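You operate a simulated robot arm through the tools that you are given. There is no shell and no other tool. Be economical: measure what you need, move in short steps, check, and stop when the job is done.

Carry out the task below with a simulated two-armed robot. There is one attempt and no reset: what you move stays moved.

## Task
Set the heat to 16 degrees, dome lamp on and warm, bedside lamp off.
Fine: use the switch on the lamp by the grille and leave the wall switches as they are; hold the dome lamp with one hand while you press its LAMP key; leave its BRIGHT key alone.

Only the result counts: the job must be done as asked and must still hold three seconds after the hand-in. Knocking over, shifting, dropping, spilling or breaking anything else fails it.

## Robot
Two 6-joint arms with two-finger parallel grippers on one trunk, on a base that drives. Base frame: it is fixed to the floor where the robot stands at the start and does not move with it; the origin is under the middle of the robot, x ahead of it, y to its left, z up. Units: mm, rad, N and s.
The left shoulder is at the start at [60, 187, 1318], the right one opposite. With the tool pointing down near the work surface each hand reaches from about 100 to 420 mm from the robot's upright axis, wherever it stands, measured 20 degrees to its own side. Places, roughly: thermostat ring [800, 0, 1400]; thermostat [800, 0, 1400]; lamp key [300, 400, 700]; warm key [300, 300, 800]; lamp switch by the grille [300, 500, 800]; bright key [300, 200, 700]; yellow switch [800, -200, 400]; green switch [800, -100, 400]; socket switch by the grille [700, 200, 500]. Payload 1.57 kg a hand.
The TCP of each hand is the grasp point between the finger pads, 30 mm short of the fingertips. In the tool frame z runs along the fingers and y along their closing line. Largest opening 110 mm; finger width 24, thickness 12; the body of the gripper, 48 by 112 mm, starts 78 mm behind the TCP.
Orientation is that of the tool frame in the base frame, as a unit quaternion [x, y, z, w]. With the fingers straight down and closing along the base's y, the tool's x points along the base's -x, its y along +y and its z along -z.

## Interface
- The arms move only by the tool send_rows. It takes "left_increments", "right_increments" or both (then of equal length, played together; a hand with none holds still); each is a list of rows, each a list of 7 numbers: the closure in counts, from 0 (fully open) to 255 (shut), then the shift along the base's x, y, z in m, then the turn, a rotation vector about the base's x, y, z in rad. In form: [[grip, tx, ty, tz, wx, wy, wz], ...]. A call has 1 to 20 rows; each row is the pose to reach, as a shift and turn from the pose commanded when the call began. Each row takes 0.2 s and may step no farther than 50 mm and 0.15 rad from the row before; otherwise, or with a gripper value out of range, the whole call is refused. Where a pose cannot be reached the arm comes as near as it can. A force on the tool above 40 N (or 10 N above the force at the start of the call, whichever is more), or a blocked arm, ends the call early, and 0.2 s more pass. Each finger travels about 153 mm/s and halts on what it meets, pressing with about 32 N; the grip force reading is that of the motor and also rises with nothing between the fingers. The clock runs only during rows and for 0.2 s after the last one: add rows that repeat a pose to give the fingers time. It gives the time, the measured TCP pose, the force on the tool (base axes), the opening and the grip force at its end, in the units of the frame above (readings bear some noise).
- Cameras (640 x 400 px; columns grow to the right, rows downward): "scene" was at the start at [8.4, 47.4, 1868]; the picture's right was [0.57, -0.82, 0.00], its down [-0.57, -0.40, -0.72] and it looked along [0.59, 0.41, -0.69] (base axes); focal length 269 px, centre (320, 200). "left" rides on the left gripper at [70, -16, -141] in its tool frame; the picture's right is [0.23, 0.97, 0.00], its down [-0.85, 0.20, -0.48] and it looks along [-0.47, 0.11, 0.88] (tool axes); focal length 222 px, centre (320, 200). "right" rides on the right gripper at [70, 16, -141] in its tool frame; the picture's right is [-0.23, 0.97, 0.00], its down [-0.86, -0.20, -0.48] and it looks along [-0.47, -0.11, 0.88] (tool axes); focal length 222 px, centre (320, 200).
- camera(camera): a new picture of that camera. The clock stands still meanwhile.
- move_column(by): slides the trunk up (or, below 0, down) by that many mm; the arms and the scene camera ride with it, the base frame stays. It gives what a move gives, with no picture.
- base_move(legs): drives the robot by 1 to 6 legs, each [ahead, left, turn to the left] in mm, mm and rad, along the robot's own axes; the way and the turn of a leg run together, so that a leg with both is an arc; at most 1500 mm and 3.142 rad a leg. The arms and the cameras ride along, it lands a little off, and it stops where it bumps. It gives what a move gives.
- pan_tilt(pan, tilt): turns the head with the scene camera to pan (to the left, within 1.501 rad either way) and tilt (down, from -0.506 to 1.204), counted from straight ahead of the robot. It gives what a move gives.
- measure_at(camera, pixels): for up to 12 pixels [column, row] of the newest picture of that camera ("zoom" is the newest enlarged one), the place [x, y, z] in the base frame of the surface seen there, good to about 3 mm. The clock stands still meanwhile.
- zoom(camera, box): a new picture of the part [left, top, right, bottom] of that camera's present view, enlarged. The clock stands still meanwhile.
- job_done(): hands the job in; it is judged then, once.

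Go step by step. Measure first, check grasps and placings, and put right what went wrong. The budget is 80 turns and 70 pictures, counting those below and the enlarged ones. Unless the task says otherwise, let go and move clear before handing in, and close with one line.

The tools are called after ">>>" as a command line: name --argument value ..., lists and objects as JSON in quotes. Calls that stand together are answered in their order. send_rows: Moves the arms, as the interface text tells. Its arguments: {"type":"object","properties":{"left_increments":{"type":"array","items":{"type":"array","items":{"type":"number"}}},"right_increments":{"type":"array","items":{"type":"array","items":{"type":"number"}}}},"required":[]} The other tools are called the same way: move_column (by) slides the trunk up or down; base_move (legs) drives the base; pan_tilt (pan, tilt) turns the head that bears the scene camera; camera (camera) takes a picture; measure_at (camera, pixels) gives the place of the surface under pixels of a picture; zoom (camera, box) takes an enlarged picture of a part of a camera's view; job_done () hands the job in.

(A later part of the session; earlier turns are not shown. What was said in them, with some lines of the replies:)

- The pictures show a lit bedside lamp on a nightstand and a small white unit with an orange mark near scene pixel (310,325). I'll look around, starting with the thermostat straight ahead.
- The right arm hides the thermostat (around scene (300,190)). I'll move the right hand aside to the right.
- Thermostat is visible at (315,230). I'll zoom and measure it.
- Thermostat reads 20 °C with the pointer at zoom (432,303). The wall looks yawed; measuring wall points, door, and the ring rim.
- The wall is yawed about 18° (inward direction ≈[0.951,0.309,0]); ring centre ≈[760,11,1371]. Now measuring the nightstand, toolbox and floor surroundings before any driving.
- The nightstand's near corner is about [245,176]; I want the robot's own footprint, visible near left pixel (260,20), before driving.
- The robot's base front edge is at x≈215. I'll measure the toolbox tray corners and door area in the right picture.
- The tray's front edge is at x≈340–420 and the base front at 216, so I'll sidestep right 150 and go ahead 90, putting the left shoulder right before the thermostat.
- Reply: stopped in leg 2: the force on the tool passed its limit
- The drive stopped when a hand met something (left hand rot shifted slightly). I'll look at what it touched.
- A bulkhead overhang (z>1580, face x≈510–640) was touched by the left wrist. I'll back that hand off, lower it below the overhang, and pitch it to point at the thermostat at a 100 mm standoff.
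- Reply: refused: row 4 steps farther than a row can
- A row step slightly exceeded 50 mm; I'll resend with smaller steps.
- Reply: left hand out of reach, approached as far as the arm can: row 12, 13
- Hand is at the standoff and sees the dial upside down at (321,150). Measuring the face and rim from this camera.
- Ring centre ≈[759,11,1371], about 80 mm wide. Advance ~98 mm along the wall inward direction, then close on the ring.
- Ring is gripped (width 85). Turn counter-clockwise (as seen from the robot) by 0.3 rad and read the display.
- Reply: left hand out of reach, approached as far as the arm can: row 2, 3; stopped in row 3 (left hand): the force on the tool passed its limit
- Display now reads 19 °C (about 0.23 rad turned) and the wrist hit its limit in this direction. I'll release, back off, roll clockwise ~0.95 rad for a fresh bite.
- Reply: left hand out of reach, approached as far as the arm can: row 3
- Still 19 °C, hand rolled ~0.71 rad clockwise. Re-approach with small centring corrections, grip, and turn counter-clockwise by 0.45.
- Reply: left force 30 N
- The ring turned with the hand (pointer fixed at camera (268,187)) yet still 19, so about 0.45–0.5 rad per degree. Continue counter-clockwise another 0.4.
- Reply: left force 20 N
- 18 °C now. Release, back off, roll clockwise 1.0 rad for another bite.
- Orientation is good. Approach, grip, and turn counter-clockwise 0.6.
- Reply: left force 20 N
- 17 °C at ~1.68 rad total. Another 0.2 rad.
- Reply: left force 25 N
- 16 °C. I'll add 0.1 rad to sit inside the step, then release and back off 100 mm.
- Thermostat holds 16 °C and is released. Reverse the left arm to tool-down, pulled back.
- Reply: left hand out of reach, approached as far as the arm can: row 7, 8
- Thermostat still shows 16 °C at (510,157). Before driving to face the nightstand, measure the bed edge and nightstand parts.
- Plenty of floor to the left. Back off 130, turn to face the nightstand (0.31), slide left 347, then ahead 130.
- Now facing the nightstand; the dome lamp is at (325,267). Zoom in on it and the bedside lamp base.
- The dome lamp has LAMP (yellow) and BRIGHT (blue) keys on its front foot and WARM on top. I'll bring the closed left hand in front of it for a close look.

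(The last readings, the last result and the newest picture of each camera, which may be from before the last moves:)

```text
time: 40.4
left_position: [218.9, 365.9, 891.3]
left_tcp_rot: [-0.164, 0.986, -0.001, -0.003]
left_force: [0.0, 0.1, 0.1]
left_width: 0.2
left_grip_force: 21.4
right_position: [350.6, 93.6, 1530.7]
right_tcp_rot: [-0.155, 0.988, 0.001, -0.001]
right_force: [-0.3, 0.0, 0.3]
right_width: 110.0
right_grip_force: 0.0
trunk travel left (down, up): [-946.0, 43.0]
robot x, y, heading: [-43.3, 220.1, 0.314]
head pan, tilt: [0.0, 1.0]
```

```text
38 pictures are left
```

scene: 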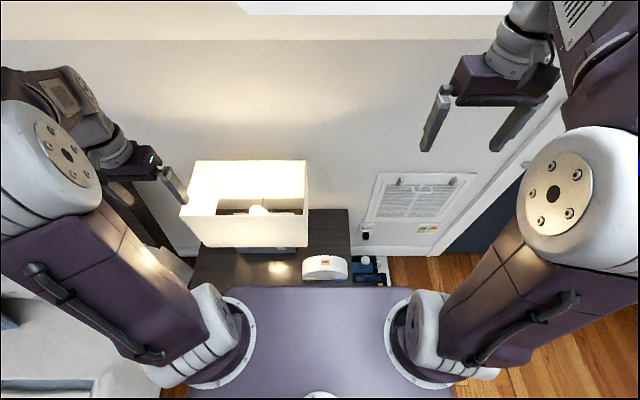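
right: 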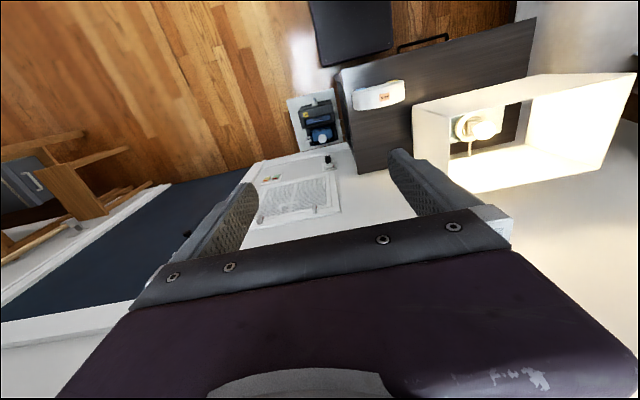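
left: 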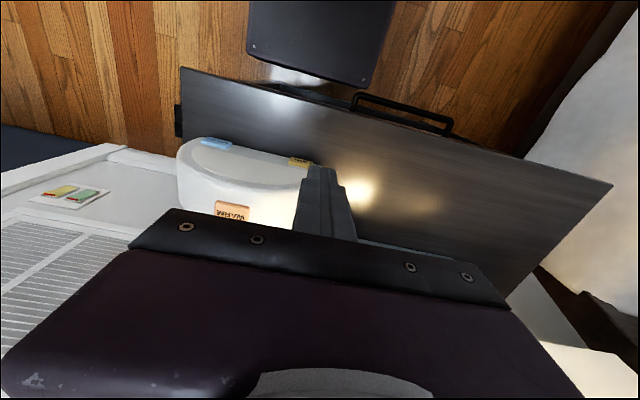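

The camera sees the keys: BRIGHT at (217,143), LAMP at (299,161), WARM at (232,210). Measure them and the dome's outline.

>>> zoom --camera "left" --box '[160, 120, 352, 240]'

>>> measure_at --camera "left" --pixels '[[299, 160], [291, 161], [306, 163], [299, 166], [217, 143], [232, 210], [232, 203], [250, 160], [250, 150], [235, 180], [183, 195], [200, 210]]'

```text
3.33 times, centred on (256, 180) of left
```

zoom: 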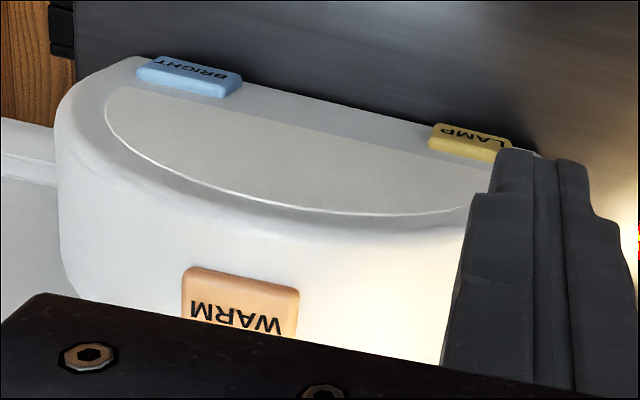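

```text
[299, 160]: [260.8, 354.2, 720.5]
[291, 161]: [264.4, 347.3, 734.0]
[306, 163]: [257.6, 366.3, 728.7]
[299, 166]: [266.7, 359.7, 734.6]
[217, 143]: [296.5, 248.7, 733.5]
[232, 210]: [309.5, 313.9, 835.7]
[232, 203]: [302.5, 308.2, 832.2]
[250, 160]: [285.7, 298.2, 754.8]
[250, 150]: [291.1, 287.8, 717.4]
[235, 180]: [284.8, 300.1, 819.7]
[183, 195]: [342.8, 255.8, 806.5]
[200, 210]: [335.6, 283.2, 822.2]
```

Front panel at d≈364 mm (along the inward direction), LAMP key centre ≈[260,357,725], lamp depth ≈58 mm. The right hand will pinch the dome front-to-back; roll it 90° and bring it above the dome at z≈900.

>>> send_rows --right_increments '[[0, -0.002, 0.014, -0.045, 0, 0, 0.143], [0, -0.005, 0.028, -0.09, 0, 0, 0.286], [0, -0.007, 0.042, -0.135, 0, 0, 0.428], [0, -0.009, 0.056, -0.18, 0, 0, 0.571], [0, -0.012, 0.07, -0.225, 0, 0, 0.714], [0, -0.014, 0.084, -0.27, 0, 0, 0.857], [0, -0.016, 0.098, -0.315, 0, 0, 1.0], [0, -0.019, 0.113, -0.36, 0, 0, 1.142], [0, -0.021, 0.127, -0.405, 0, 0, 1.285], [0, -0.024, 0.141, -0.45, 0, 0, 1.428], [0, -0.026, 0.155, -0.495, 0, 0, 1.571], [0, -0.028, 0.169, -0.54, 0, 0, 1.571], [0, -0.031, 0.183, -0.585, 0, 0, 1.571], [0, -0.033, 0.197, -0.63, 0, 0, 1.571], [0, -0.033, 0.197, -0.63, 0, 0, 1.571]]'

>>> camera --camera "right"

>>> camera --camera "scene"

```text
time: 43.6
left_position: [219.8, 365.9, 892.0]
left_tcp_rot: [-0.165, 0.986, -0.002, -0.002]
left_force: [-0.2, -0.3, -0.5]
left_width: 0.1
left_grip_force: 21.4
right_position: [316.6, 292.1, 898.4]
right_tcp_rot: [0.808, -0.589, 0.0, 0.001]
right_force: [0.7, -0.9, 0.6]
right_width: 109.8
right_grip_force: 0.1
trunk travel left (down, up): [-946.0, 43.0]
robot x, y, heading: [-44.6, 220.4, 0.311]
head pan, tilt: [0.0, 1.0]
```

```text
36 pictures are left
```

right: 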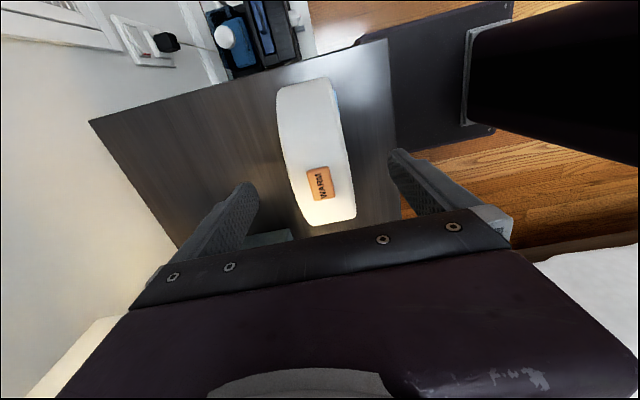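

```text
35 pictures are left
```

scene: 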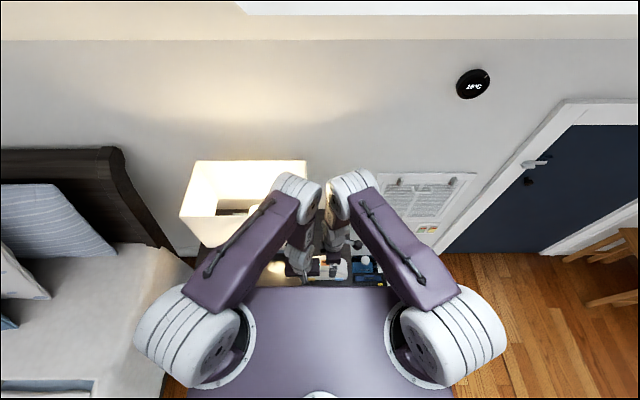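

Right hand is square above the dome. Check the dome's front/back edges from this camera to centre the pinch.

>>> measure_at --camera "right" --pixels '[[288, 180], [294, 190], [320, 180], [344, 170], [348, 180], [320, 150], [300, 222], [352, 218], [283, 170], [320, 183]]'

>>> zoom --camera "right" --box '[256, 70, 384, 240]'

```text
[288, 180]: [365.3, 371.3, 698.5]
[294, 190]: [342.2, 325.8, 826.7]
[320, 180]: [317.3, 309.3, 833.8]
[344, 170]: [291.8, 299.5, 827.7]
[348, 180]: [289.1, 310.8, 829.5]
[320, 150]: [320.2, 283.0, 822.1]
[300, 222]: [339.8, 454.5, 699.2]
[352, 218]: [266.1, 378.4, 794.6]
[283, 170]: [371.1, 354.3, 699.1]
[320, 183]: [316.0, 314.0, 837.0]
```

```text
2.35 times, centred on (320, 155) of right
```

zoom: 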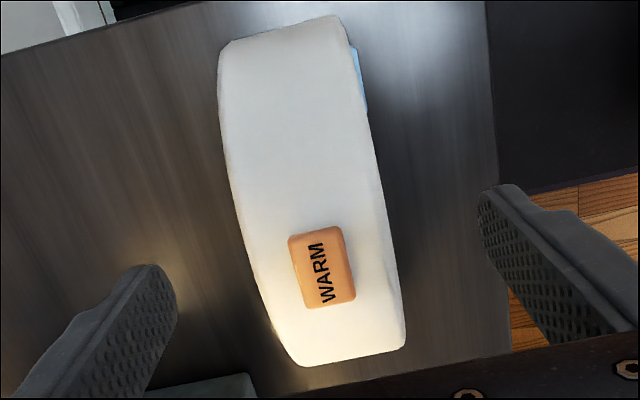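

Dome mid-depth is d≈395; shift right +4 mm inward, lower 118 mm while the left hand eases aside, then pinch gently.

>>> send_rows --left_increments '[[255, -0.018, 0.025, 0, 0, 0, 0], [255, -0.037, 0.05, 0, 0, 0, 0], [255, -0.037, 0.05, 0, 0, 0, 0], [255, -0.037, 0.05, 0, 0, 0, 0], [255, -0.037, 0.05, 0, 0, 0, 0], [255, -0.037, 0.05, 0, 0, 0, 0]]' --right_increments '[[0, 0.004, 0.0, 0, 0, 0, 0], [0, 0.004, 0, -0.03, 0, 0, 0], [0, 0.004, 0, -0.06, 0, 0, 0], [0, 0.004, 0, -0.09, 0, 0, 0], [0, 0.004, 0, -0.118, 0, 0, 0], [0, 0.004, 0, -0.118, 0, 0, 0]]'

>>> camera --camera "right"

```text
time: 45.0
left_position: [182.2, 417.2, 891.7]
left_tcp_rot: [-0.164, 0.986, -0.001, -0.003]
left_force: [0.4, -0.1, 0.1]
left_width: 0.0
left_grip_force: 21.6
right_position: [322.3, 290.1, 781.4]
right_tcp_rot: [0.808, -0.589, -0.001, 0.001]
right_force: [1.0, -0.5, -0.1]
right_width: 109.9
right_grip_force: 0.1
trunk travel left (down, up): [-946.0, 43.0]
robot x, y, heading: [-44.3, 221.9, 0.312]
head pan, tilt: [0.0, 1.0]
```

```text
33 pictures are left
```

right: 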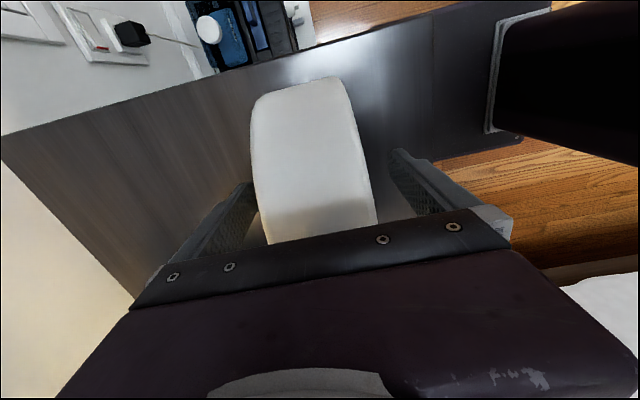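

Dome lies centred between the fingers (TCP d=396). Close the right gripper.

>>> send_rows --right_increments '[[60, 0, 0, 0, 0, 0, 0], [110, 0, 0, 0, 0, 0, 0], [150, 0, 0, 0, 0, 0, 0], [150, 0, 0, 0, 0, 0, 0]]'

>>> camera --camera "right"

```text
time: 46.0
left_position: [181.7, 417.7, 890.5]
left_tcp_rot: [-0.166, 0.986, -0.001, -0.003]
left_force: [1.3, -0.6, -0.3]
left_width: 0.0
left_grip_force: 21.0
right_position: [322.7, 291.4, 781.4]
right_tcp_rot: [0.808, -0.589, 0.0, 0.001]
right_force: [0.3, 1.5, 0.5]
right_width: 64.2
right_grip_force: 32.2
trunk travel left (down, up): [-946.0, 43.0]
robot x, y, heading: [-44.1, 220.8, 0.313]
head pan, tilt: [0.0, 1.0]
```

```text
32 pictures are left
```

right: 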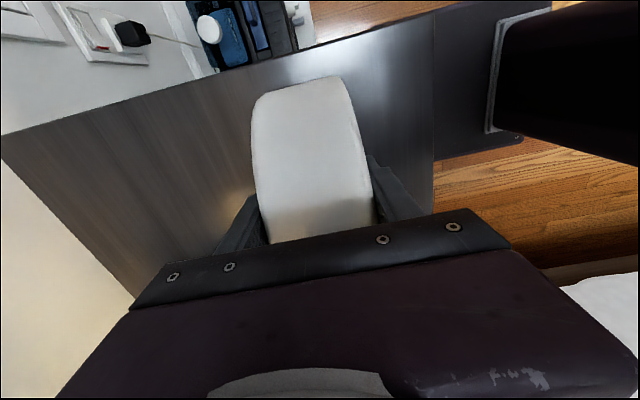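

Lamp held (width 64 mm), not displaced. Now pitch the left hand 45° and bring its closed tips ~20 mm in front of the LAMP key.

>>> send_rows --left_increments '[[255, 0, 0, 0, 0.0405, -0.1245, 0], [255, 0, 0, 0, 0.081, -0.249, 0], [255, 0, 0, 0, 0.1214, -0.3735, 0], [255, 0, 0, 0, 0.162, -0.498, 0], [255, 0, 0, 0, 0.202, -0.6225, 0], [255, 0, 0, 0, 0.2427, -0.747, 0], [255, 0, 0, -0.045, 0.2427, -0.747, 0], [255, 0.002, -0.01, -0.09, 0.2427, -0.747, 0], [255, 0.009, -0.035, -0.125, 0.2427, -0.747, 0], [255, 0.017, -0.06, -0.145, 0.2427, -0.747, 0], [255, 0.0235, -0.0786, -0.1455, 0.2427, -0.747, 0], [255, 0.0235, -0.0786, -0.1455, 0.2427, -0.747, 0]]'

>>> camera --camera "left"

```text
time: 47.3
left_position: [192.3, 434.1, 870.0]
left_tcp_rot: [-0.346, 0.877, 0.113, 0.314]
left_force: [-0.6, 0.2, -1.0]
left_width: 0.1
left_grip_force: 21.0
left hand out of reach, approached as far as the arm can: row 3, 4, 5, 6
right_position: [311.8, 274.0, 772.4]
right_tcp_rot: [0.803, -0.596, -0.004, 0.02]
right_force: [-0.3, -0.2, -0.1]
right_width: 63.4
right_grip_force: 31.9
trunk travel left (down, up): [-946.0, 43.0]
robot x, y, heading: [-46.4, 220.9, 0.308]
head pan, tilt: [0.0, 1.0]
stopped in row 6 (left hand): the arm was blocked; the commanded pose is now the measured one
```

```text
31 pictures are left
```

left: 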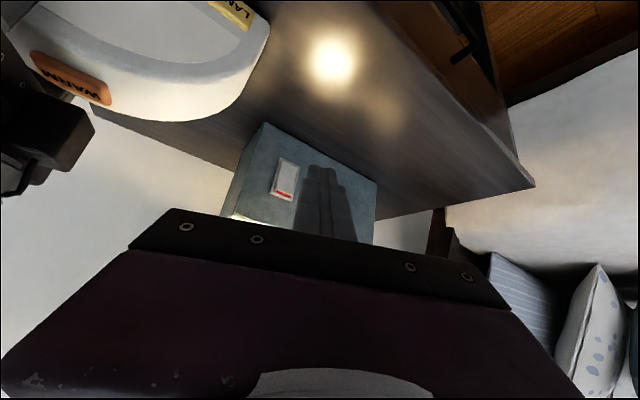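

The left arm blocked and pushed the right hand (now [312,274,772]); the arms probably touched. Look at the scene.

>>> camera --camera "scene"

>>> camera --camera "right"

```text
30 pictures are left
```

scene: 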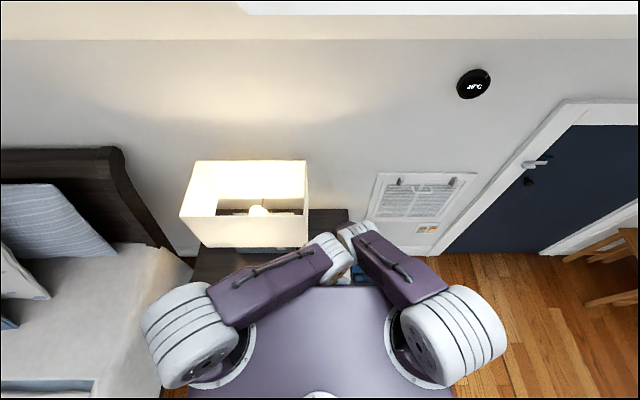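

```text
29 pictures are left
```

right: 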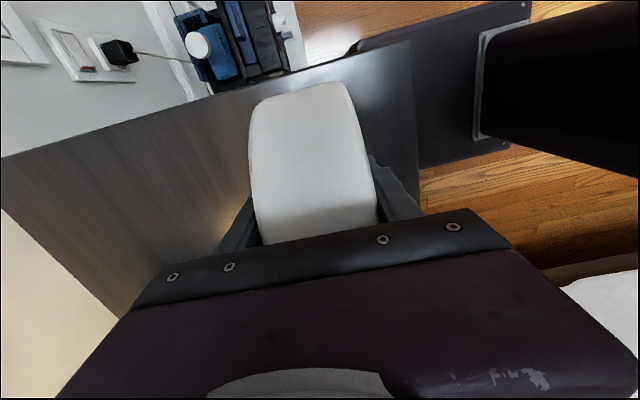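

The left elbow swung into the right forearm and dragged the held dome ~20 mm. Move the left hand away to the left first.

>>> send_rows --left_increments '[[255, -0.012, 0.038, 0.01, 0, 0, 0], [255, -0.025, 0.076, 0.02, 0, 0, 0], [255, -0.037, 0.114, 0.03, 0, 0, 0], [255, -0.049, 0.152, 0.03, 0, 0, 0], [255, -0.049, 0.152, 0.03, 0, 0, 0]]'

>>> camera --camera "scene"

```text
time: 48.5
left_position: [191.7, 434.9, 869.9]
left_tcp_rot: [-0.346, 0.877, 0.114, 0.313]
left_force: [0.0, -0.2, 0.4]
left_width: 0.1
left_grip_force: 22.0
left hand out of reach, approached as far as the arm can: row 1, 2, 3, 4, 5
right_position: [311.8, 274.9, 773.8]
right_tcp_rot: [0.803, -0.596, -0.004, 0.019]
right_force: [0.2, -0.4, -6.1]
right_width: 63.9
right_grip_force: 31.7
trunk travel left (down, up): [-946.0, 43.0]
robot x, y, heading: [-43.2, 218.6, 0.309]
head pan, tilt: [0.0, 1.0]
```

```text
28 pictures are left
```

scene: 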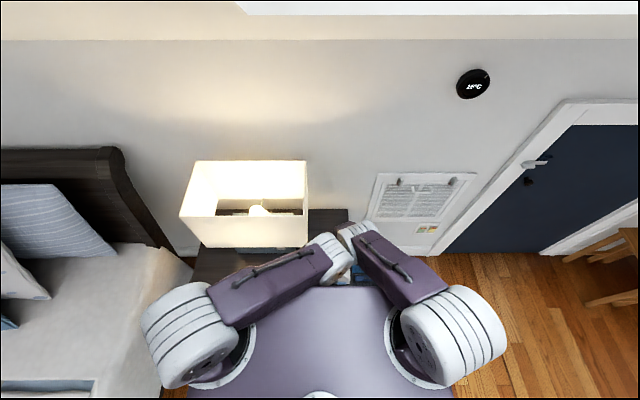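

Unreachable in that pitched attitude. I'll undo the pitch, back to the earlier tool-down pose.

>>> send_rows --left_increments '[[255, -0.002, -0.003, 0.004, -0.056, 0.099, -0.067], [255, -0.003, -0.006, 0.007, -0.112, 0.198, -0.135], [255, -0.005, -0.008, 0.01, -0.168, 0.298, -0.202], [255, -0.007, -0.011, 0.014, -0.225, 0.397, -0.269], [255, -0.008, -0.014, 0.017, -0.281, 0.496, -0.337], [255, -0.01, -0.017, 0.021, -0.337, 0.595, -0.404], [255, -0.02, 0.02, 0.04, -0.337, 0.595, -0.404], [255, -0.03, 0.06, 0.06, -0.337, 0.595, -0.404], [255, -0.03, 0.06, 0.06, -0.337, 0.595, -0.404]]'

>>> camera --camera "scene"

```text
time: 50.5
left_position: [162.4, 494.2, 925.7]
left_tcp_rot: [-0.165, 0.986, 0.0, 0.001]
left_force: [0.2, 0.3, -0.4]
left_width: 0.1
left_grip_force: 21.2
right_position: [311.9, 273.6, 773.5]
right_tcp_rot: [0.803, -0.596, -0.005, 0.018]
right_force: [0.6, -0.3, -5.5]
right_width: 64.0
right_grip_force: 31.5
trunk travel left (down, up): [-946.0, 43.0]
robot x, y, heading: [-42.9, 222.2, 0.31]
head pan, tilt: [0.0, 1.0]
```

```text
27 pictures are left
```

scene: 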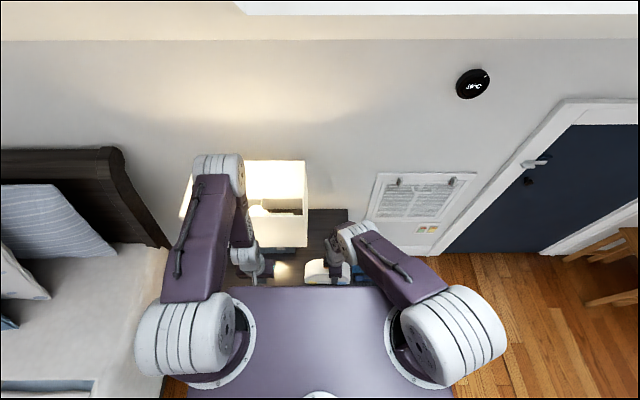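

Left arm is free again. Check how the held dome sits.

>>> zoom --camera "scene" --box '[262, 235, 390, 315]'

>>> measure_at --camera "zoom" --pixels '[[235, 220], [255, 165], [265, 215], [300, 220], [290, 190], [250, 250]]'

```text
5.00 times, centred on (326, 275) of scene
```

zoom: 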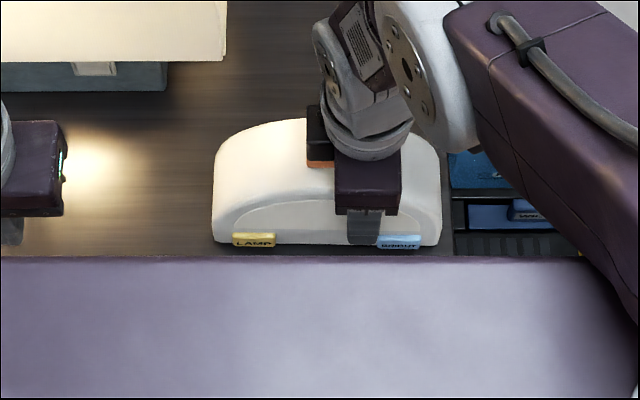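

```text
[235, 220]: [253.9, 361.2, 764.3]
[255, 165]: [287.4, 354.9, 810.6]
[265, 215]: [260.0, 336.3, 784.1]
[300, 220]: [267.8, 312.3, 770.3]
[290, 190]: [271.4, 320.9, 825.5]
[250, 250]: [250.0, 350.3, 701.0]
```

Dome sits level, ~20 mm off. Slide it back with the right hand to its original place.

>>> send_rows --right_increments '[[150, 0.003, 0.005, 0.001, 0.007, -0.007, 0.004], [150, 0.006, 0.009, 0.002, 0.014, -0.014, 0.009], [150, 0.009, 0.014, 0.002, 0.021, -0.021, 0.013], [150, 0.011, 0.0175, 0.002, 0.027, -0.028, 0.017], [150, 0.011, 0.0175, 0.002, 0.027, -0.028, 0.017]]'

>>> zoom --camera "scene" --box '[230, 235, 358, 315]'

```text
time: 51.7
left_position: [161.5, 494.1, 924.6]
left_tcp_rot: [-0.166, 0.986, 0.0, 0.001]
left_force: [0.1, -0.4, 1.1]
left_width: 0.1
left_grip_force: 21.0
right_position: [323.1, 291.0, 775.6]
right_tcp_rot: [0.808, -0.589, -0.001, -0.001]
right_force: [0.3, 0.1, -7.2]
right_width: 63.8
right_grip_force: 32.0
trunk travel left (down, up): [-946.0, 43.0]
robot x, y, heading: [-46.5, 220.4, 0.309]
head pan, tilt: [0.0, 1.0]
```

```text
5.00 times, centred on (294, 275) of scene
```

zoom: 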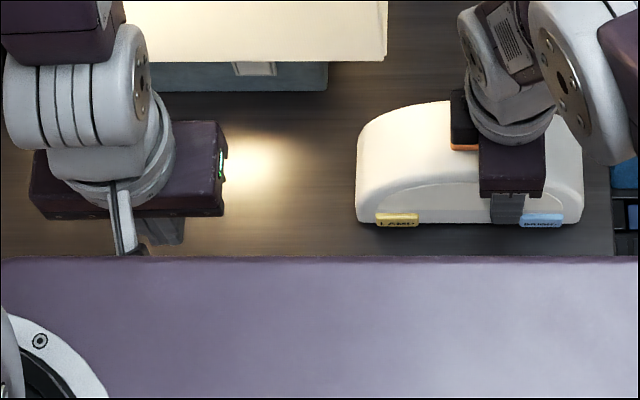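

Dome is back in place; the right hand carries ~7 N, so I'll lower it 3 mm. Then the left hand takes a mild tilt (pitch 0.25, lean 0.35) and comes before the LAMP key.

>>> send_rows --left_increments '[[255, 0, 0, 0, -0.085, -0.115, 0], [255, 0, 0, 0, -0.171, -0.231, 0], [255, 0, 0, 0, -0.256, -0.346, 0], [255, 0.008, -0.0285, -0.027, -0.256, -0.346, 0], [255, 0.016, -0.057, -0.055, -0.256, -0.346, 0], [255, 0.024, -0.0856, -0.082, -0.256, -0.346, 0], [255, 0.032, -0.114, -0.11, -0.256, -0.346, 0], [255, 0.04, -0.1427, -0.137, -0.256, -0.346, 0], [255, 0.04, -0.1427, -0.1766, -0.256, -0.346, 0], [255, 0.04, -0.1427, -0.1766, -0.256, -0.346, 0]]' --right_increments '[[150, 0, 0, -0.0015, 0, 0, 0], [150, 0, 0, -0.003, 0, 0, 0], [150, 0, 0, -0.003, 0, 0, 0], [150, 0, 0, -0.003, 0, 0, 0], [150, 0, 0, -0.003, 0, 0, 0], [150, 0, 0, -0.003, 0, 0, 0], [150, 0, 0, -0.003, 0, 0, 0], [150, 0, 0, -0.003, 0, 0, 0], [150, 0, 0, -0.003, 0, 0, 0], [150, 0, 0, -0.003, 0, 0, 0]]'

>>> camera --camera "left"

>>> zoom --camera "scene" --box '[230, 235, 390, 335]'

```text
time: 53.9
left_position: [201.6, 353.1, 750.3]
left_tcp_rot: [-0.162, 0.963, -0.154, 0.149]
left_force: [1.0, -0.6, -0.5]
left_width: 0.0
left_grip_force: 21.8
right_position: [323.3, 292.0, 772.2]
right_tcp_rot: [0.808, -0.589, -0.001, 0.001]
right_force: [-1.3, 1.1, -0.9]
right_width: 63.8
right_grip_force: 32.0
trunk travel left (down, up): [-946.0, 43.0]
robot x, y, heading: [-49.5, 221.6, 0.303]
head pan, tilt: [0.0, 1.0]
```

```text
24 pictures are left
```

left: 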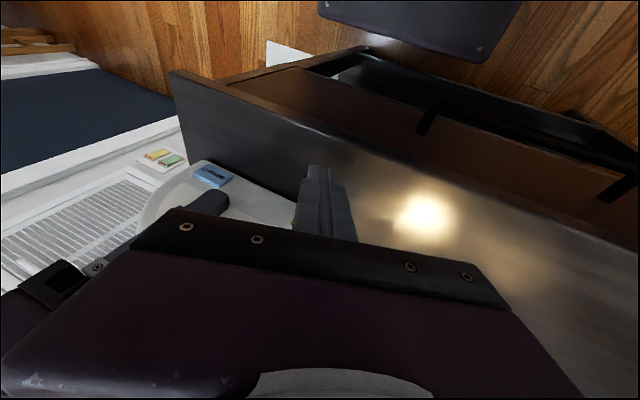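

```text
4.00 times, centred on (310, 285) of scene
```

zoom: 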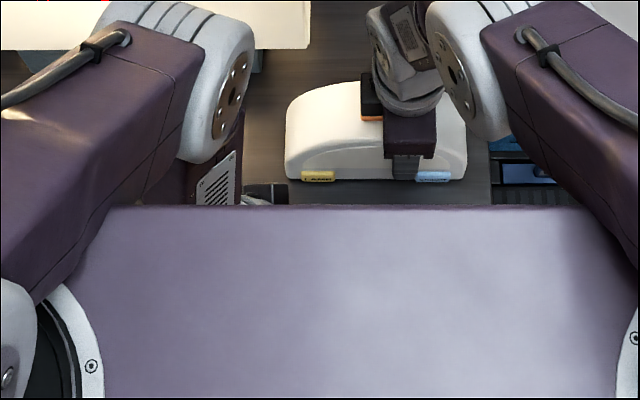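

Tips sit ~d=308,s=263,z=723. Re-measure the LAMP key (zoom (318,176)).

>>> measure_at --camera "zoom" --pixels '[[308, 175], [318, 175], [328, 175], [318, 179], [432, 176], [355, 170]]'

```text
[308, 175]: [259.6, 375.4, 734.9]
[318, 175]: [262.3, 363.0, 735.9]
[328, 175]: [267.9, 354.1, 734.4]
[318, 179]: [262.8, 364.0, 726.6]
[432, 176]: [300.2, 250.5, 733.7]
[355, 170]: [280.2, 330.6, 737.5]
```

Key centre s≈265, z≈727; finger front ≈38 mm short of it. Advance 38 mm, then creep.

>>> send_rows --left_increments '[[255, 0.019, 0.0068, 0, 0, 0, 0], [255, 0.0333, 0.0118, 0, 0, 0, 0], [255, 0.038, 0.0134, 0, 0, 0, 0], [255, 0.0399, 0.014, 0, 0, 0, 0], [255, 0.0418, 0.0146, 0, 0, 0, 0]]'

>>> zoom --camera "scene" --box '[262, 235, 390, 315]'

```text
time: 55.1
left_position: [242.8, 367.4, 748.4]
left_tcp_rot: [-0.162, 0.963, -0.154, 0.149]
left_force: [-2.3, -1.2, 1.1]
left_width: 0.1
left_grip_force: 21.1
right_position: [324.1, 292.1, 773.2]
right_tcp_rot: [0.808, -0.589, 0.0, -0.002]
right_force: [1.6, 0.2, -4.8]
right_width: 63.6
right_grip_force: 32.2
trunk travel left (down, up): [-946.0, 43.0]
robot x, y, heading: [-48.7, 221.8, 0.311]
head pan, tilt: [0.0, 1.0]
```

```text
5.00 times, centred on (326, 275) of scene
```

zoom: 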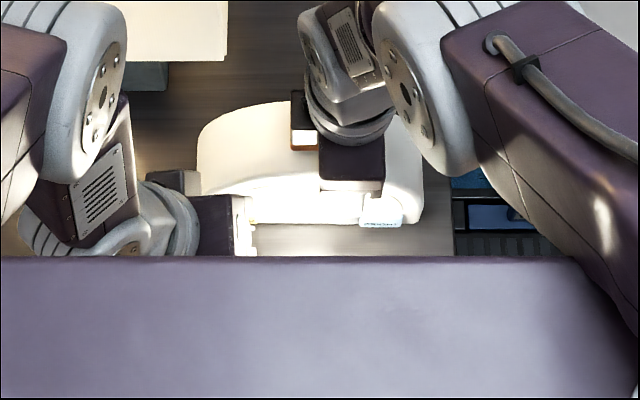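

The dome lamp is lit (bright front). Retract the left hand straight back, then up and aside.

>>> send_rows --left_increments '[[255, -0.02, -0.007, 0, 0, 0, 0], [255, -0.042, -0.0146, 0, 0, 0, 0], [255, -0.042, -0.0146, 0.04, 0, 0, 0], [255, -0.05, 0.014, 0.067, 0, 0, 0], [255, -0.058, 0.0425, 0.094, 0, 0, 0], [255, -0.066, 0.071, 0.121, 0, 0, 0], [255, -0.074, 0.1, 0.148, 0, 0, 0], [255, -0.082, 0.128, 0.175, 0, 0, 0], [255, -0.082, 0.128, 0.175, 0, 0, 0]]'

>>> zoom --camera "scene" --box '[230, 235, 390, 335]'

```text
time: 57.1
left_position: [162.9, 495.6, 924.6]
left_tcp_rot: [-0.161, 0.963, -0.154, 0.15]
left_force: [-0.1, -0.3, -0.1]
left_width: 0.0
left_grip_force: 21.6
right_position: [324.1, 291.0, 772.7]
right_tcp_rot: [0.808, -0.59, -0.002, 0.0]
right_force: [-0.1, 0.4, -2.4]
right_width: 64.0
right_grip_force: 32.2
trunk travel left (down, up): [-946.0, 43.0]
robot x, y, heading: [-45.7, 220.5, 0.308]
head pan, tilt: [0.0, 1.0]
```

```text
4.00 times, centred on (310, 285) of scene
```

zoom: 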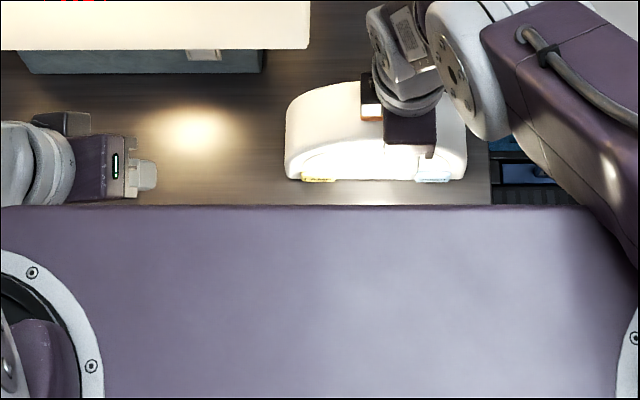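

Lamp stays on, white. Open the right hand, rise clear to TCP z≈925, and close the fingers for the WARM press.

>>> send_rows --right_increments '[[150, 0, 0, -0.001, 0, 0, 0], [90, 0, 0, -0.001, 0, 0, 0], [0, 0, 0, -0.001, 0, 0, 0], [0, 0, 0, -0.001, 0, 0, 0], [0, 0, 0, 0.04, 0, 0, 0], [0, 0, 0, 0.085, 0, 0, 0], [0, 0, 0, 0.12, 0, 0, 0], [0, 0, 0, 0.152, 0, 0, 0], [120, -0.006, 0.019, 0.152, 0, 0, 0], [255, -0.006, 0.019, 0.152, 0, 0, 0], [255, -0.006, 0.019, 0.152, 0, 0, 0], [255, -0.006, 0.019, 0.152, 0, 0, 0]]'

>>> camera --camera "right"

```text
time: 59.7
left_position: [160.7, 496.7, 924.5]
left_tcp_rot: [-0.161, 0.963, -0.154, 0.15]
left_force: [0.4, 0.3, 0.0]
left_width: 0.0
left_grip_force: 21.5
right_position: [316.2, 312.0, 924.5]
right_tcp_rot: [0.808, -0.589, 0.0, 0.0]
right_force: [1.1, 0.3, 0.6]
right_width: 0.3
right_grip_force: 20.8
trunk travel left (down, up): [-946.0, 43.0]
robot x, y, heading: [-46.1, 219.2, 0.307]
head pan, tilt: [0.0, 1.0]
```

```text
20 pictures are left
```

right: 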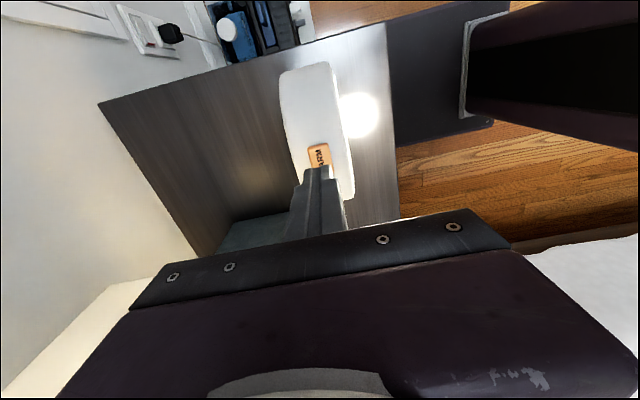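

WARM key seen at (319,154); measure its centre (partly behind the finger).

>>> measure_at --camera "right" --pixels '[[311, 148], [327, 146], [319, 147], [312, 160], [329, 160], [319, 155]]'

```text
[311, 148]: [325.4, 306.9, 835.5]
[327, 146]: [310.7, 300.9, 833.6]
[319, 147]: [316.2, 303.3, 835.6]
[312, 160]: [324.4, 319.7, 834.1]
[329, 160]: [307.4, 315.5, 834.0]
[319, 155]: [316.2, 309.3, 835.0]
```

WARM centre ≈[316,312,835]; hand is right above. Press down to a few mm past contact.

>>> send_rows --right_increments '[[255, 0, 0, -0.03, 0, 0, 0], [255, 0, 0, -0.052, 0, 0, 0], [255, 0, 0, -0.058, 0, 0, 0], [255, 0, 0, -0.061, 0, 0, 0], [255, 0, 0, -0.063, 0, 0, 0]]'

>>> camera --camera "right"

```text
time: 60.9
left_position: [161.6, 495.1, 925.0]
left_tcp_rot: [-0.162, 0.963, -0.154, 0.149]
left_force: [0.7, -0.1, -0.3]
left_width: 0.0
left_grip_force: 21.3
right_position: [316.6, 310.2, 861.9]
right_tcp_rot: [0.808, -0.59, -0.001, 0.0]
right_force: [-0.3, -0.5, 3.1]
right_width: 0.0
right_grip_force: 21.2
trunk travel left (down, up): [-946.0, 43.0]
robot x, y, heading: [-45.8, 219.3, 0.313]
head pan, tilt: [0.0, 1.0]
```

```text
19 pictures are left
```

right: 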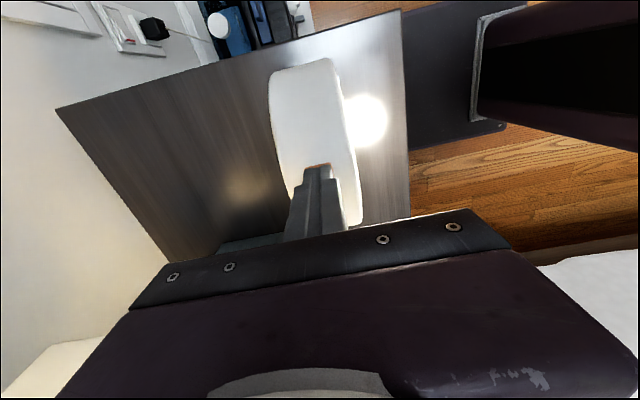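

Contact force is 3 N but the light looks still white; press 2.5 mm deeper.

>>> send_rows --right_increments '[[255, 0, 0, -0.0015, 0, 0, 0], [255, 0, 0, -0.003, 0, 0, 0]]'

>>> camera --camera "right"

```text
time: 61.5
left_position: [160.4, 496.3, 924.2]
left_tcp_rot: [-0.161, 0.963, -0.155, 0.15]
left_force: [0.2, 0.1, 0.5]
left_width: 0.2
left_grip_force: 21.0
right_position: [317.0, 311.2, 859.7]
right_tcp_rot: [0.808, -0.589, -0.001, -0.001]
right_force: [0.1, -1.1, 11.5]
right_width: 0.1
right_grip_force: 21.1
trunk travel left (down, up): [-946.0, 43.0]
robot x, y, heading: [-45.7, 224.3, 0.305]
head pan, tilt: [0.0, 1.0]
```

```text
18 pictures are left
```

right: 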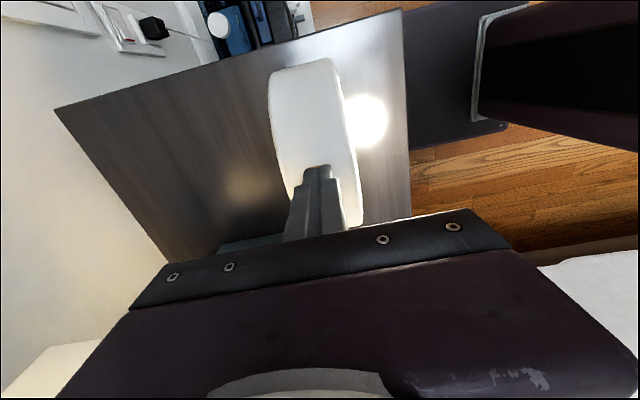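

Force rose to 11.5 N, so the key is bottomed. Lift off and look at the lamp colour from the scene camera.

>>> send_rows --right_increments '[[255, 0, 0, 0.03, 0, 0, 0], [255, 0, 0, 0.065, 0, 0, 0], [255, 0.01, -0.04, 0.09, 0, 0, 0], [255, 0.02, -0.08, 0.11, 0, 0, 0], [255, 0.02, -0.08, 0.11, 0, 0, 0]]'

>>> zoom --camera "scene" --box '[230, 235, 390, 335]'

```text
time: 62.7
left_position: [162.0, 495.7, 924.0]
left_tcp_rot: [-0.162, 0.963, -0.154, 0.15]
left_force: [-0.2, 0.0, -0.4]
left_width: 0.0
left_grip_force: 21.7
right_position: [338.8, 230.0, 970.6]
right_tcp_rot: [0.808, -0.589, 0.0, 0.001]
right_force: [0.2, 0.2, -0.2]
right_width: 0.1
right_grip_force: 21.8
trunk travel left (down, up): [-946.0, 43.0]
robot x, y, heading: [-41.4, 224.3, 0.309]
head pan, tilt: [0.0, 1.0]
```

```text
4.00 times, centred on (310, 285) of scene
```

zoom: 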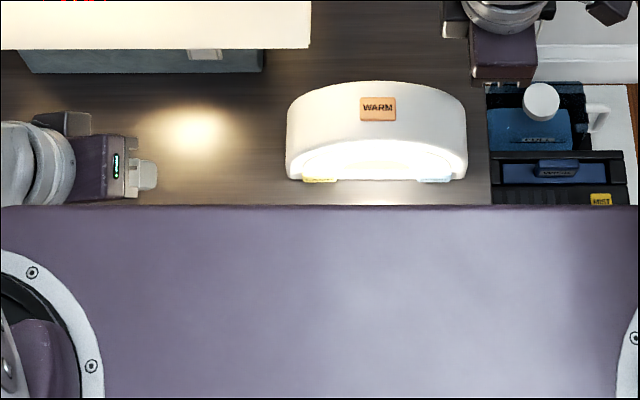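

Panel at (377,165) seems faintly yellowish now; zoom closer to judge the colour.

>>> zoom --camera "scene" --box '[298, 253, 350, 285]'

```text
12.31 times, centred on (324, 269) of scene
```

zoom: 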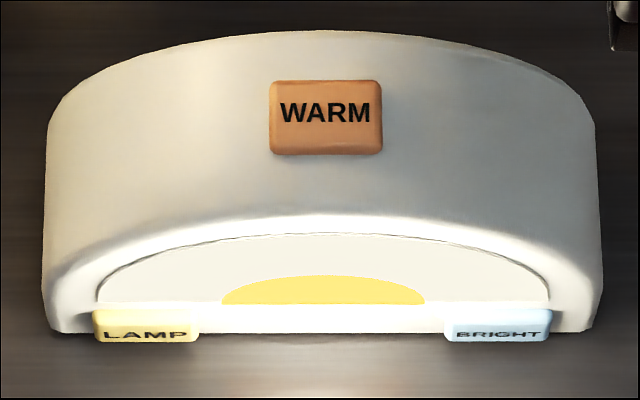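

The panel shows a yellow half-disc, absent when the lamp was first lit, so it reads as warm. Now the bedside lamp: clear the right arm away, and bring the left hand in front of the lamp base pitched ~60° forward.

>>> send_rows --right_increments '[[255, 0.01, -0.03, 0.03, 0, 0, 0], [255, 0.02, -0.06, 0.06, 0, 0, 0], [255, 0.03, -0.09, 0.09, 0, 0, 0], [255, 0.035, -0.12, 0.12, 0, 0, 0], [255, 0.035, -0.15, 0.15, 0, 0, 0], [255, 0.035, -0.15, 0.15, 0, 0, 0]]'

>>> send_rows --left_increments '[[255, 0.024, -0.005, -0.025, 0, 0, 0], [255, 0.048, -0.01, -0.05, 0, 0, 0], [255, 0.071, -0.0147, -0.075, 0, 0, 0], [255, 0.071, -0.0147, -0.075, 0.077, -0.0935, 0.0256], [255, 0.071, -0.0147, -0.075, 0.154, -0.187, 0.0513], [255, 0.071, -0.0147, -0.075, 0.231, -0.2805, 0.0769], [255, 0.071, -0.0147, -0.075, 0.308, -0.374, 0.1026], [255, 0.071, -0.0147, -0.075, 0.385, -0.4675, 0.1282], [255, 0.071, -0.0147, -0.075, 0.462, -0.561, 0.1539], [255, 0.071, -0.0147, -0.075, 0.5386, -0.6545, 0.1795], [255, 0.071, -0.0147, -0.075, 0.5386, -0.6545, 0.1795]]'

>>> camera --camera "left"

```text
time: 64.1
left_position: [162.1, 496.7, 924.6]
left_tcp_rot: [-0.161, 0.963, -0.154, 0.149]
left_force: [-0.6, 0.3, 0.1]
left_width: 0.0
left_grip_force: 21.2
right_position: [373.2, 79.5, 1119.2]
right_tcp_rot: [0.808, -0.589, -0.001, -0.001]
right_force: [0.3, -0.3, -0.4]
right_width: 0.0
right_grip_force: 21.4
trunk travel left (down, up): [-946.0, 43.0]
robot x, y, heading: [-44.4, 221.1, 0.311]
head pan, tilt: [0.0, 1.0]
```

```text
time: 66.4
left_position: [329.6, 439.9, 793.9]
left_tcp_rot: [-0.146, 0.845, 0.068, 0.51]
left_force: [0.2, 0.4, -0.2]
left_width: 0.1
left_grip_force: 21.4
left hand out of reach, approached as far as the arm can: row 6, 7, 8, 9, 10, 11
right_position: [372.5, 78.4, 1120.5]
right_tcp_rot: [0.808, -0.589, -0.001, -0.002]
right_force: [-0.1, -0.5, -0.2]
right_width: 0.0
right_grip_force: 21.8
trunk travel left (down, up): [-946.0, 43.0]
robot x, y, heading: [-45.7, 221.2, 0.309]
head pan, tilt: [0.0, 1.0]
stopped in row 11 (left hand): the force on the tool passed its limit (the readings are from after the stop); the commanded pose is now the measured one
```

```text
15 pictures are left
```

left: 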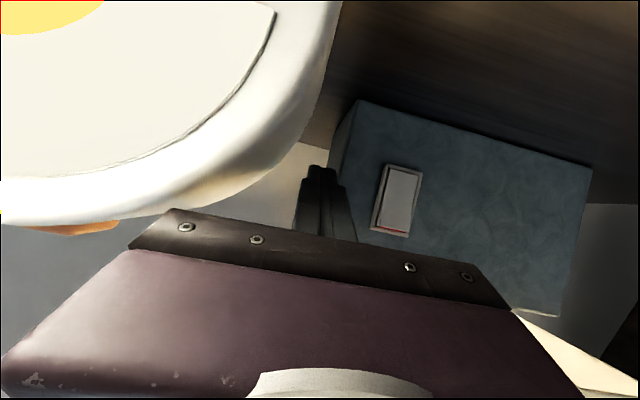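

Orientation was reached but the position drifted (TCP d≈449,s≈316) and a force limit tripped. Look at the scene before moving anything.

>>> zoom --camera "scene" --box '[200, 215, 360, 315]'

>>> measure_at --camera "left" --pixels '[[400, 195], [391, 180], [408, 180], [385, 220], [405, 228], [395, 210], [345, 130], [590, 170], [450, 180], [320, 60], [250, 160], [200, 200]]'

```text
4.00 times, centred on (280, 265) of scene
```

zoom: 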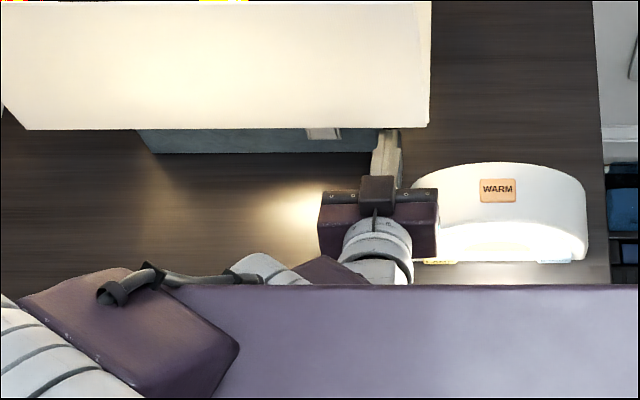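

```text
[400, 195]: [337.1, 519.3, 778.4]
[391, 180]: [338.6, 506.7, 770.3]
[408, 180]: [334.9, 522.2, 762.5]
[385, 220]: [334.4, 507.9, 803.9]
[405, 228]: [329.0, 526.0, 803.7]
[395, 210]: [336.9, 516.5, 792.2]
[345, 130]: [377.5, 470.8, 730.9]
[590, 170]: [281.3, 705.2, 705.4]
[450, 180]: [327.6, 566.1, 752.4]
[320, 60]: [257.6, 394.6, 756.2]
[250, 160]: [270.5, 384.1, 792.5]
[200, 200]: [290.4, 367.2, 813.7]
```

The gripper body's right end rests against the dome's left shoulder; dome unmoved (WARM still at the same pixel). I'll use the base to carry the arm rigidly: left 30, back 100, left 42.

>>> base_move --legs '[[0, 30, 0], [-100, 0, 0], [0, 42, 0]]'

>>> camera --camera "left"

>>> camera --camera "scene"

```text
time: 68.5
left_position: [218.2, 473.5, 792.5]
left_tcp_rot: [-0.144, 0.846, 0.071, 0.508]
left_force: [1.7, -0.8, 0.8]
left_width: 0.0
left_grip_force: 21.4
right_position: [261.0, 109.5, 1115.2]
right_tcp_rot: [0.807, -0.59, -0.006, -0.002]
right_force: [-0.1, -0.2, -0.7]
right_width: 0.2
right_grip_force: 21.1
trunk travel left (down, up): [-946.0, 43.0]
robot x, y, heading: [-167.5, 254.7, 0.314]
head pan, tilt: [0.0, 1.0]
```

```text
13 pictures are left
```

left: 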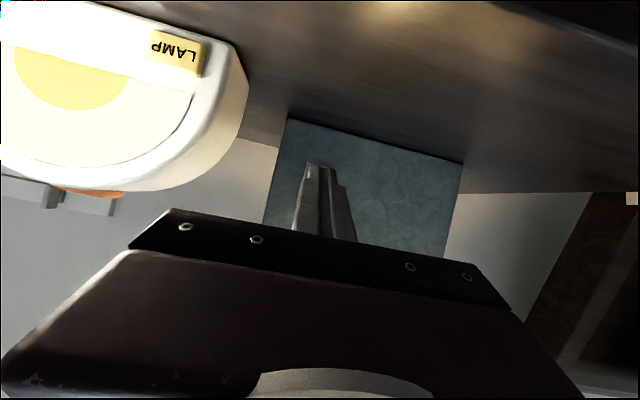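

```text
12 pictures are left
```

scene: 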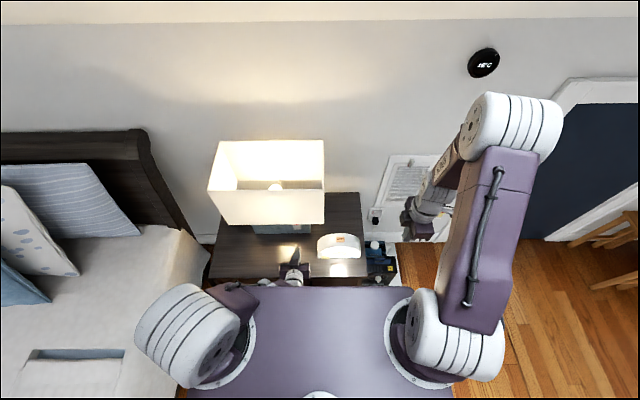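

All upright. The finger now hides the rocker; shift the left hand 55 mm left to inspect the rocker's tilt.

>>> send_rows --left_increments '[[255, -0.009, 0.026, 0, 0, 0, 0], [255, -0.017, 0.052, 0, 0, 0, 0], [255, -0.017, 0.052, 0, 0, 0, 0]]'

>>> zoom --camera "left" --box '[230, 120, 326, 230]'

```text
time: 69.3
left_position: [199.9, 531.2, 786.6]
left_tcp_rot: [-0.146, 0.845, 0.067, 0.51]
left_force: [-0.2, -0.1, 0.0]
left_width: 0.0
left_grip_force: 21.2
left hand out of reach, approached as far as the arm can: row 1, 2, 3
right_position: [256.3, 118.6, 1118.7]
right_tcp_rot: [0.807, -0.59, 0.0, 0.0]
right_force: [-0.8, 0.6, -0.1]
right_width: 0.0
right_grip_force: 20.8
trunk travel left (down, up): [-946.0, 43.0]
robot x, y, heading: [-167.7, 258.3, 0.308]
head pan, tilt: [0.0, 1.0]
```

```text
3.64 times, centred on (278, 175) of left
```

zoom: 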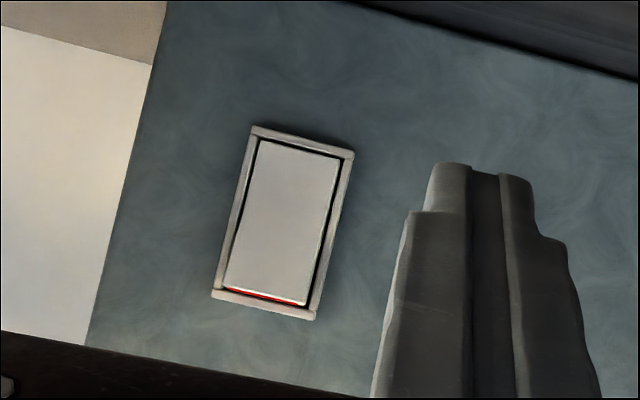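

Red edge is at the rocker's real top end (image bottom). Measure depth along the rocker to see which end sticks out.

>>> measure_at --camera "zoom" --pixels '[[275, 152], [295, 155], [315, 160], [270, 180], [310, 185], [280, 220], [255, 270], [270, 275], [290, 280], [240, 280], [200, 200], [400, 150]]'

```text
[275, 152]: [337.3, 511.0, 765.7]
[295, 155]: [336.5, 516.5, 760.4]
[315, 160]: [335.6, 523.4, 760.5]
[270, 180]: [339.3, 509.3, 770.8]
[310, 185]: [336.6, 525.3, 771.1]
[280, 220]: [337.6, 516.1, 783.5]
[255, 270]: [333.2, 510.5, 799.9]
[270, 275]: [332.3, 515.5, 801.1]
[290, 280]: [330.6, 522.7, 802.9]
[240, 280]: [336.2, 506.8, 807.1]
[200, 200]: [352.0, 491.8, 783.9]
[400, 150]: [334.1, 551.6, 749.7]
```

The top end protrudes (d≈475 vs 480), so pressing the top flips it. Bring the tips to s≈388, z-contact ≈798, ~33 mm short.

>>> send_rows --left_increments '[[255, 0.023, -0.012, 0.006, 0, 0, 0], [255, 0.047, -0.024, 0.0134, 0, 0, 0], [255, 0.0701, -0.0355, 0.0134, 0, 0, 0], [255, 0.0701, -0.0355, 0.0134, 0, 0, 0]]'

>>> camera --camera "left"

```text
time: 70.3
left_position: [267.0, 492.2, 812.5]
left_tcp_rot: [-0.146, 0.845, 0.067, 0.51]
left_force: [0.0, -0.3, -0.6]
left_width: 0.2
left_grip_force: 20.8
left hand out of reach, approached as far as the arm can: row 2, 3, 4
right_position: [254.6, 117.9, 1119.2]
right_tcp_rot: [0.807, -0.59, -0.001, -0.002]
right_force: [0.5, -0.1, -0.3]
right_width: 0.0
right_grip_force: 21.1
trunk travel left (down, up): [-946.0, 43.0]
robot x, y, heading: [-160.8, 259.9, 0.306]
head pan, tilt: [0.0, 1.0]
```

```text
10 pictures are left
```

left: 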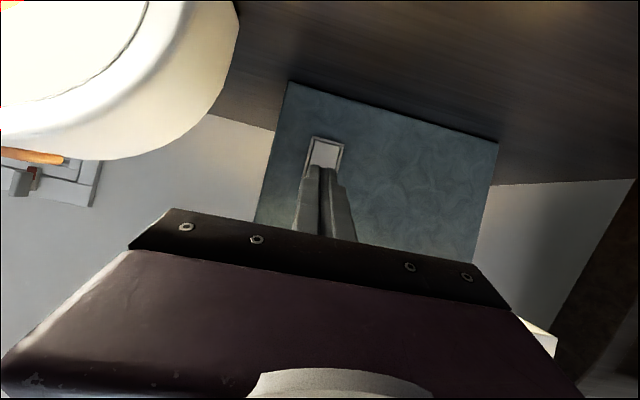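

Tips aligned with the rocker (image (325,160)) but ~12 mm high owing to wrist limits. I'll use the column for height (−13) and the base to push forward, 30 mm first.

>>> move_column --by -13

>>> base_move --legs '[[30, 0, 0]]'

```text
time: 70.9
left_position: [265.8, 492.7, 799.4]
left_tcp_rot: [-0.148, 0.845, 0.069, 0.51]
left_force: [0.2, -0.6, -0.4]
left_width: 0.0
left_grip_force: 21.3
right_position: [255.6, 118.9, 1106.2]
right_tcp_rot: [0.808, -0.589, -0.001, -0.001]
right_force: [-0.4, -0.5, -1.3]
right_width: 0.3
right_grip_force: 21.1
trunk travel left (down, up): [-934.0, 56.0]
robot x, y, heading: [-162.0, 259.6, 0.312]
head pan, tilt: [0.0, 1.0]
```

```text
time: 71.7
left_position: [290.9, 499.9, 802.1]
left_tcp_rot: [-0.146, 0.844, 0.068, 0.512]
left_force: [-0.9, -0.1, 0.8]
left_width: 0.0
left_grip_force: 21.0
right_position: [277.2, 124.8, 1107.6]
right_tcp_rot: [0.807, -0.59, 0.002, -0.005]
right_force: [-0.1, -0.1, 0.4]
right_width: 0.0
right_grip_force: 21.7
trunk travel left (down, up): [-934.0, 56.0]
robot x, y, heading: [-133.8, 270.6, 0.31]
head pan, tilt: [0.0, 1.0]
```

Tip corner now ≈12 mm from the rocker top, contact z ≈798. Forward 16 mm.

>>> base_move --legs '[[16, 0, 0]]'

>>> camera --camera "scene"

```text
time: 72.5
left_position: [309.7, 505.3, 801.2]
left_tcp_rot: [-0.146, 0.845, 0.068, 0.51]
left_force: [-7.6, -2.4, 3.4]
left_width: 0.0
left_grip_force: 21.2
right_position: [299.0, 130.6, 1106.2]
right_tcp_rot: [0.807, -0.591, 0.0, -0.002]
right_force: [-0.3, 1.1, 1.0]
right_width: 0.1
right_grip_force: 21.3
trunk travel left (down, up): [-934.0, 56.0]
robot x, y, heading: [-117.8, 274.4, 0.309]
head pan, tilt: [0.0, 1.0]
```

```text
9 pictures are left
```

scene: 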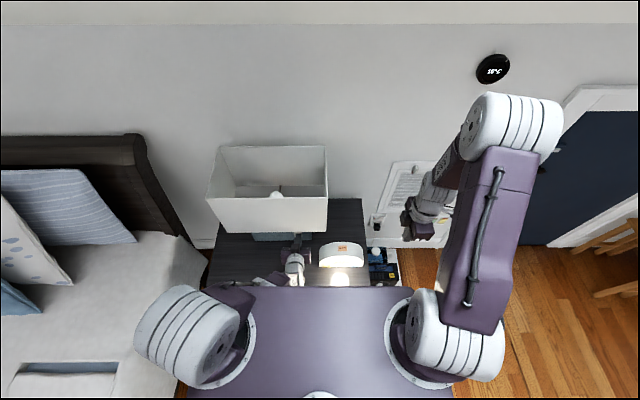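

The bedside lamp is off. Back the base away 120 mm.

>>> base_move --legs '[[-120, 0, 0]]'

>>> zoom --camera "scene" --box '[200, 130, 392, 250]'

```text
time: 73.7
left_position: [196.4, 470.3, 799.2]
left_tcp_rot: [-0.146, 0.846, 0.067, 0.508]
left_force: [-0.1, -0.1, -0.8]
left_width: 0.0
left_grip_force: 21.6
right_position: [187.4, 95.7, 1105.2]
right_tcp_rot: [0.807, -0.591, -0.002, 0.0]
right_force: [-0.3, 0.4, 0.7]
right_width: 0.0
right_grip_force: 21.4
trunk travel left (down, up): [-934.0, 56.0]
robot x, y, heading: [-232.0, 236.1, 0.305]
head pan, tilt: [0.0, 1.0]
```

```text
3.33 times, centred on (296, 190) of scene
```

zoom: 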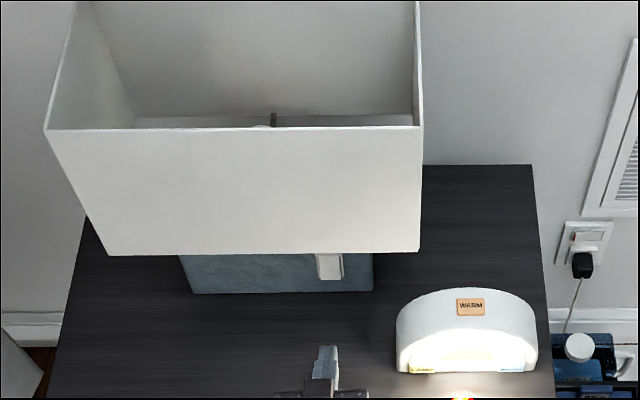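

Bedside lamp is off and undisturbed. Confirm the dome's colour and the thermostat reading.

>>> zoom --camera "scene" --box '[310, 208, 374, 248]'

>>> zoom --camera "scene" --box '[448, 15, 544, 75]'

```text
10.00 times, centred on (342, 228) of scene
```

zoom: 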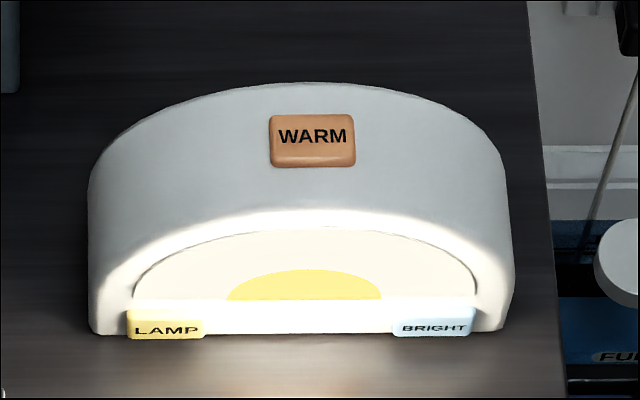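

```text
6.67 times, centred on (496, 45) of scene
```

zoom: 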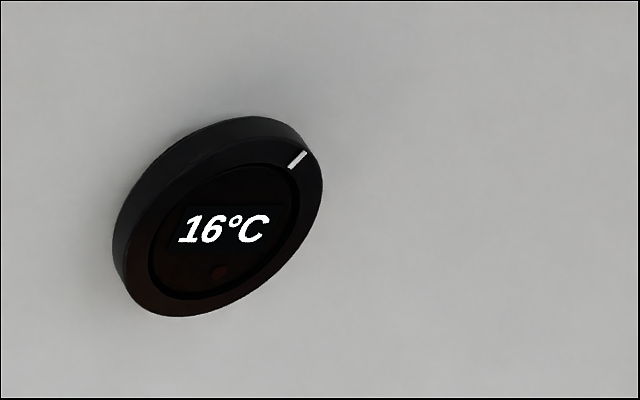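

The pictures show the thermostat at 16 °C, the bedside lamp off, and the dome lamp on with its panel yellow and a warm glow. Both hands are clear, so I'm handing in.

>>> job_done

```text
The job is handed in.
```

The job is handed in: the thermostat reads 16 °C, the dome lamp is on and warm, and the bedside lamp is off by its own switch. The arms touched while holding the dome lamp and dragged it about 20 mm, so I slid it back to within a few mm of where it was. I read "warm" from the yellow half-disc on its panel.
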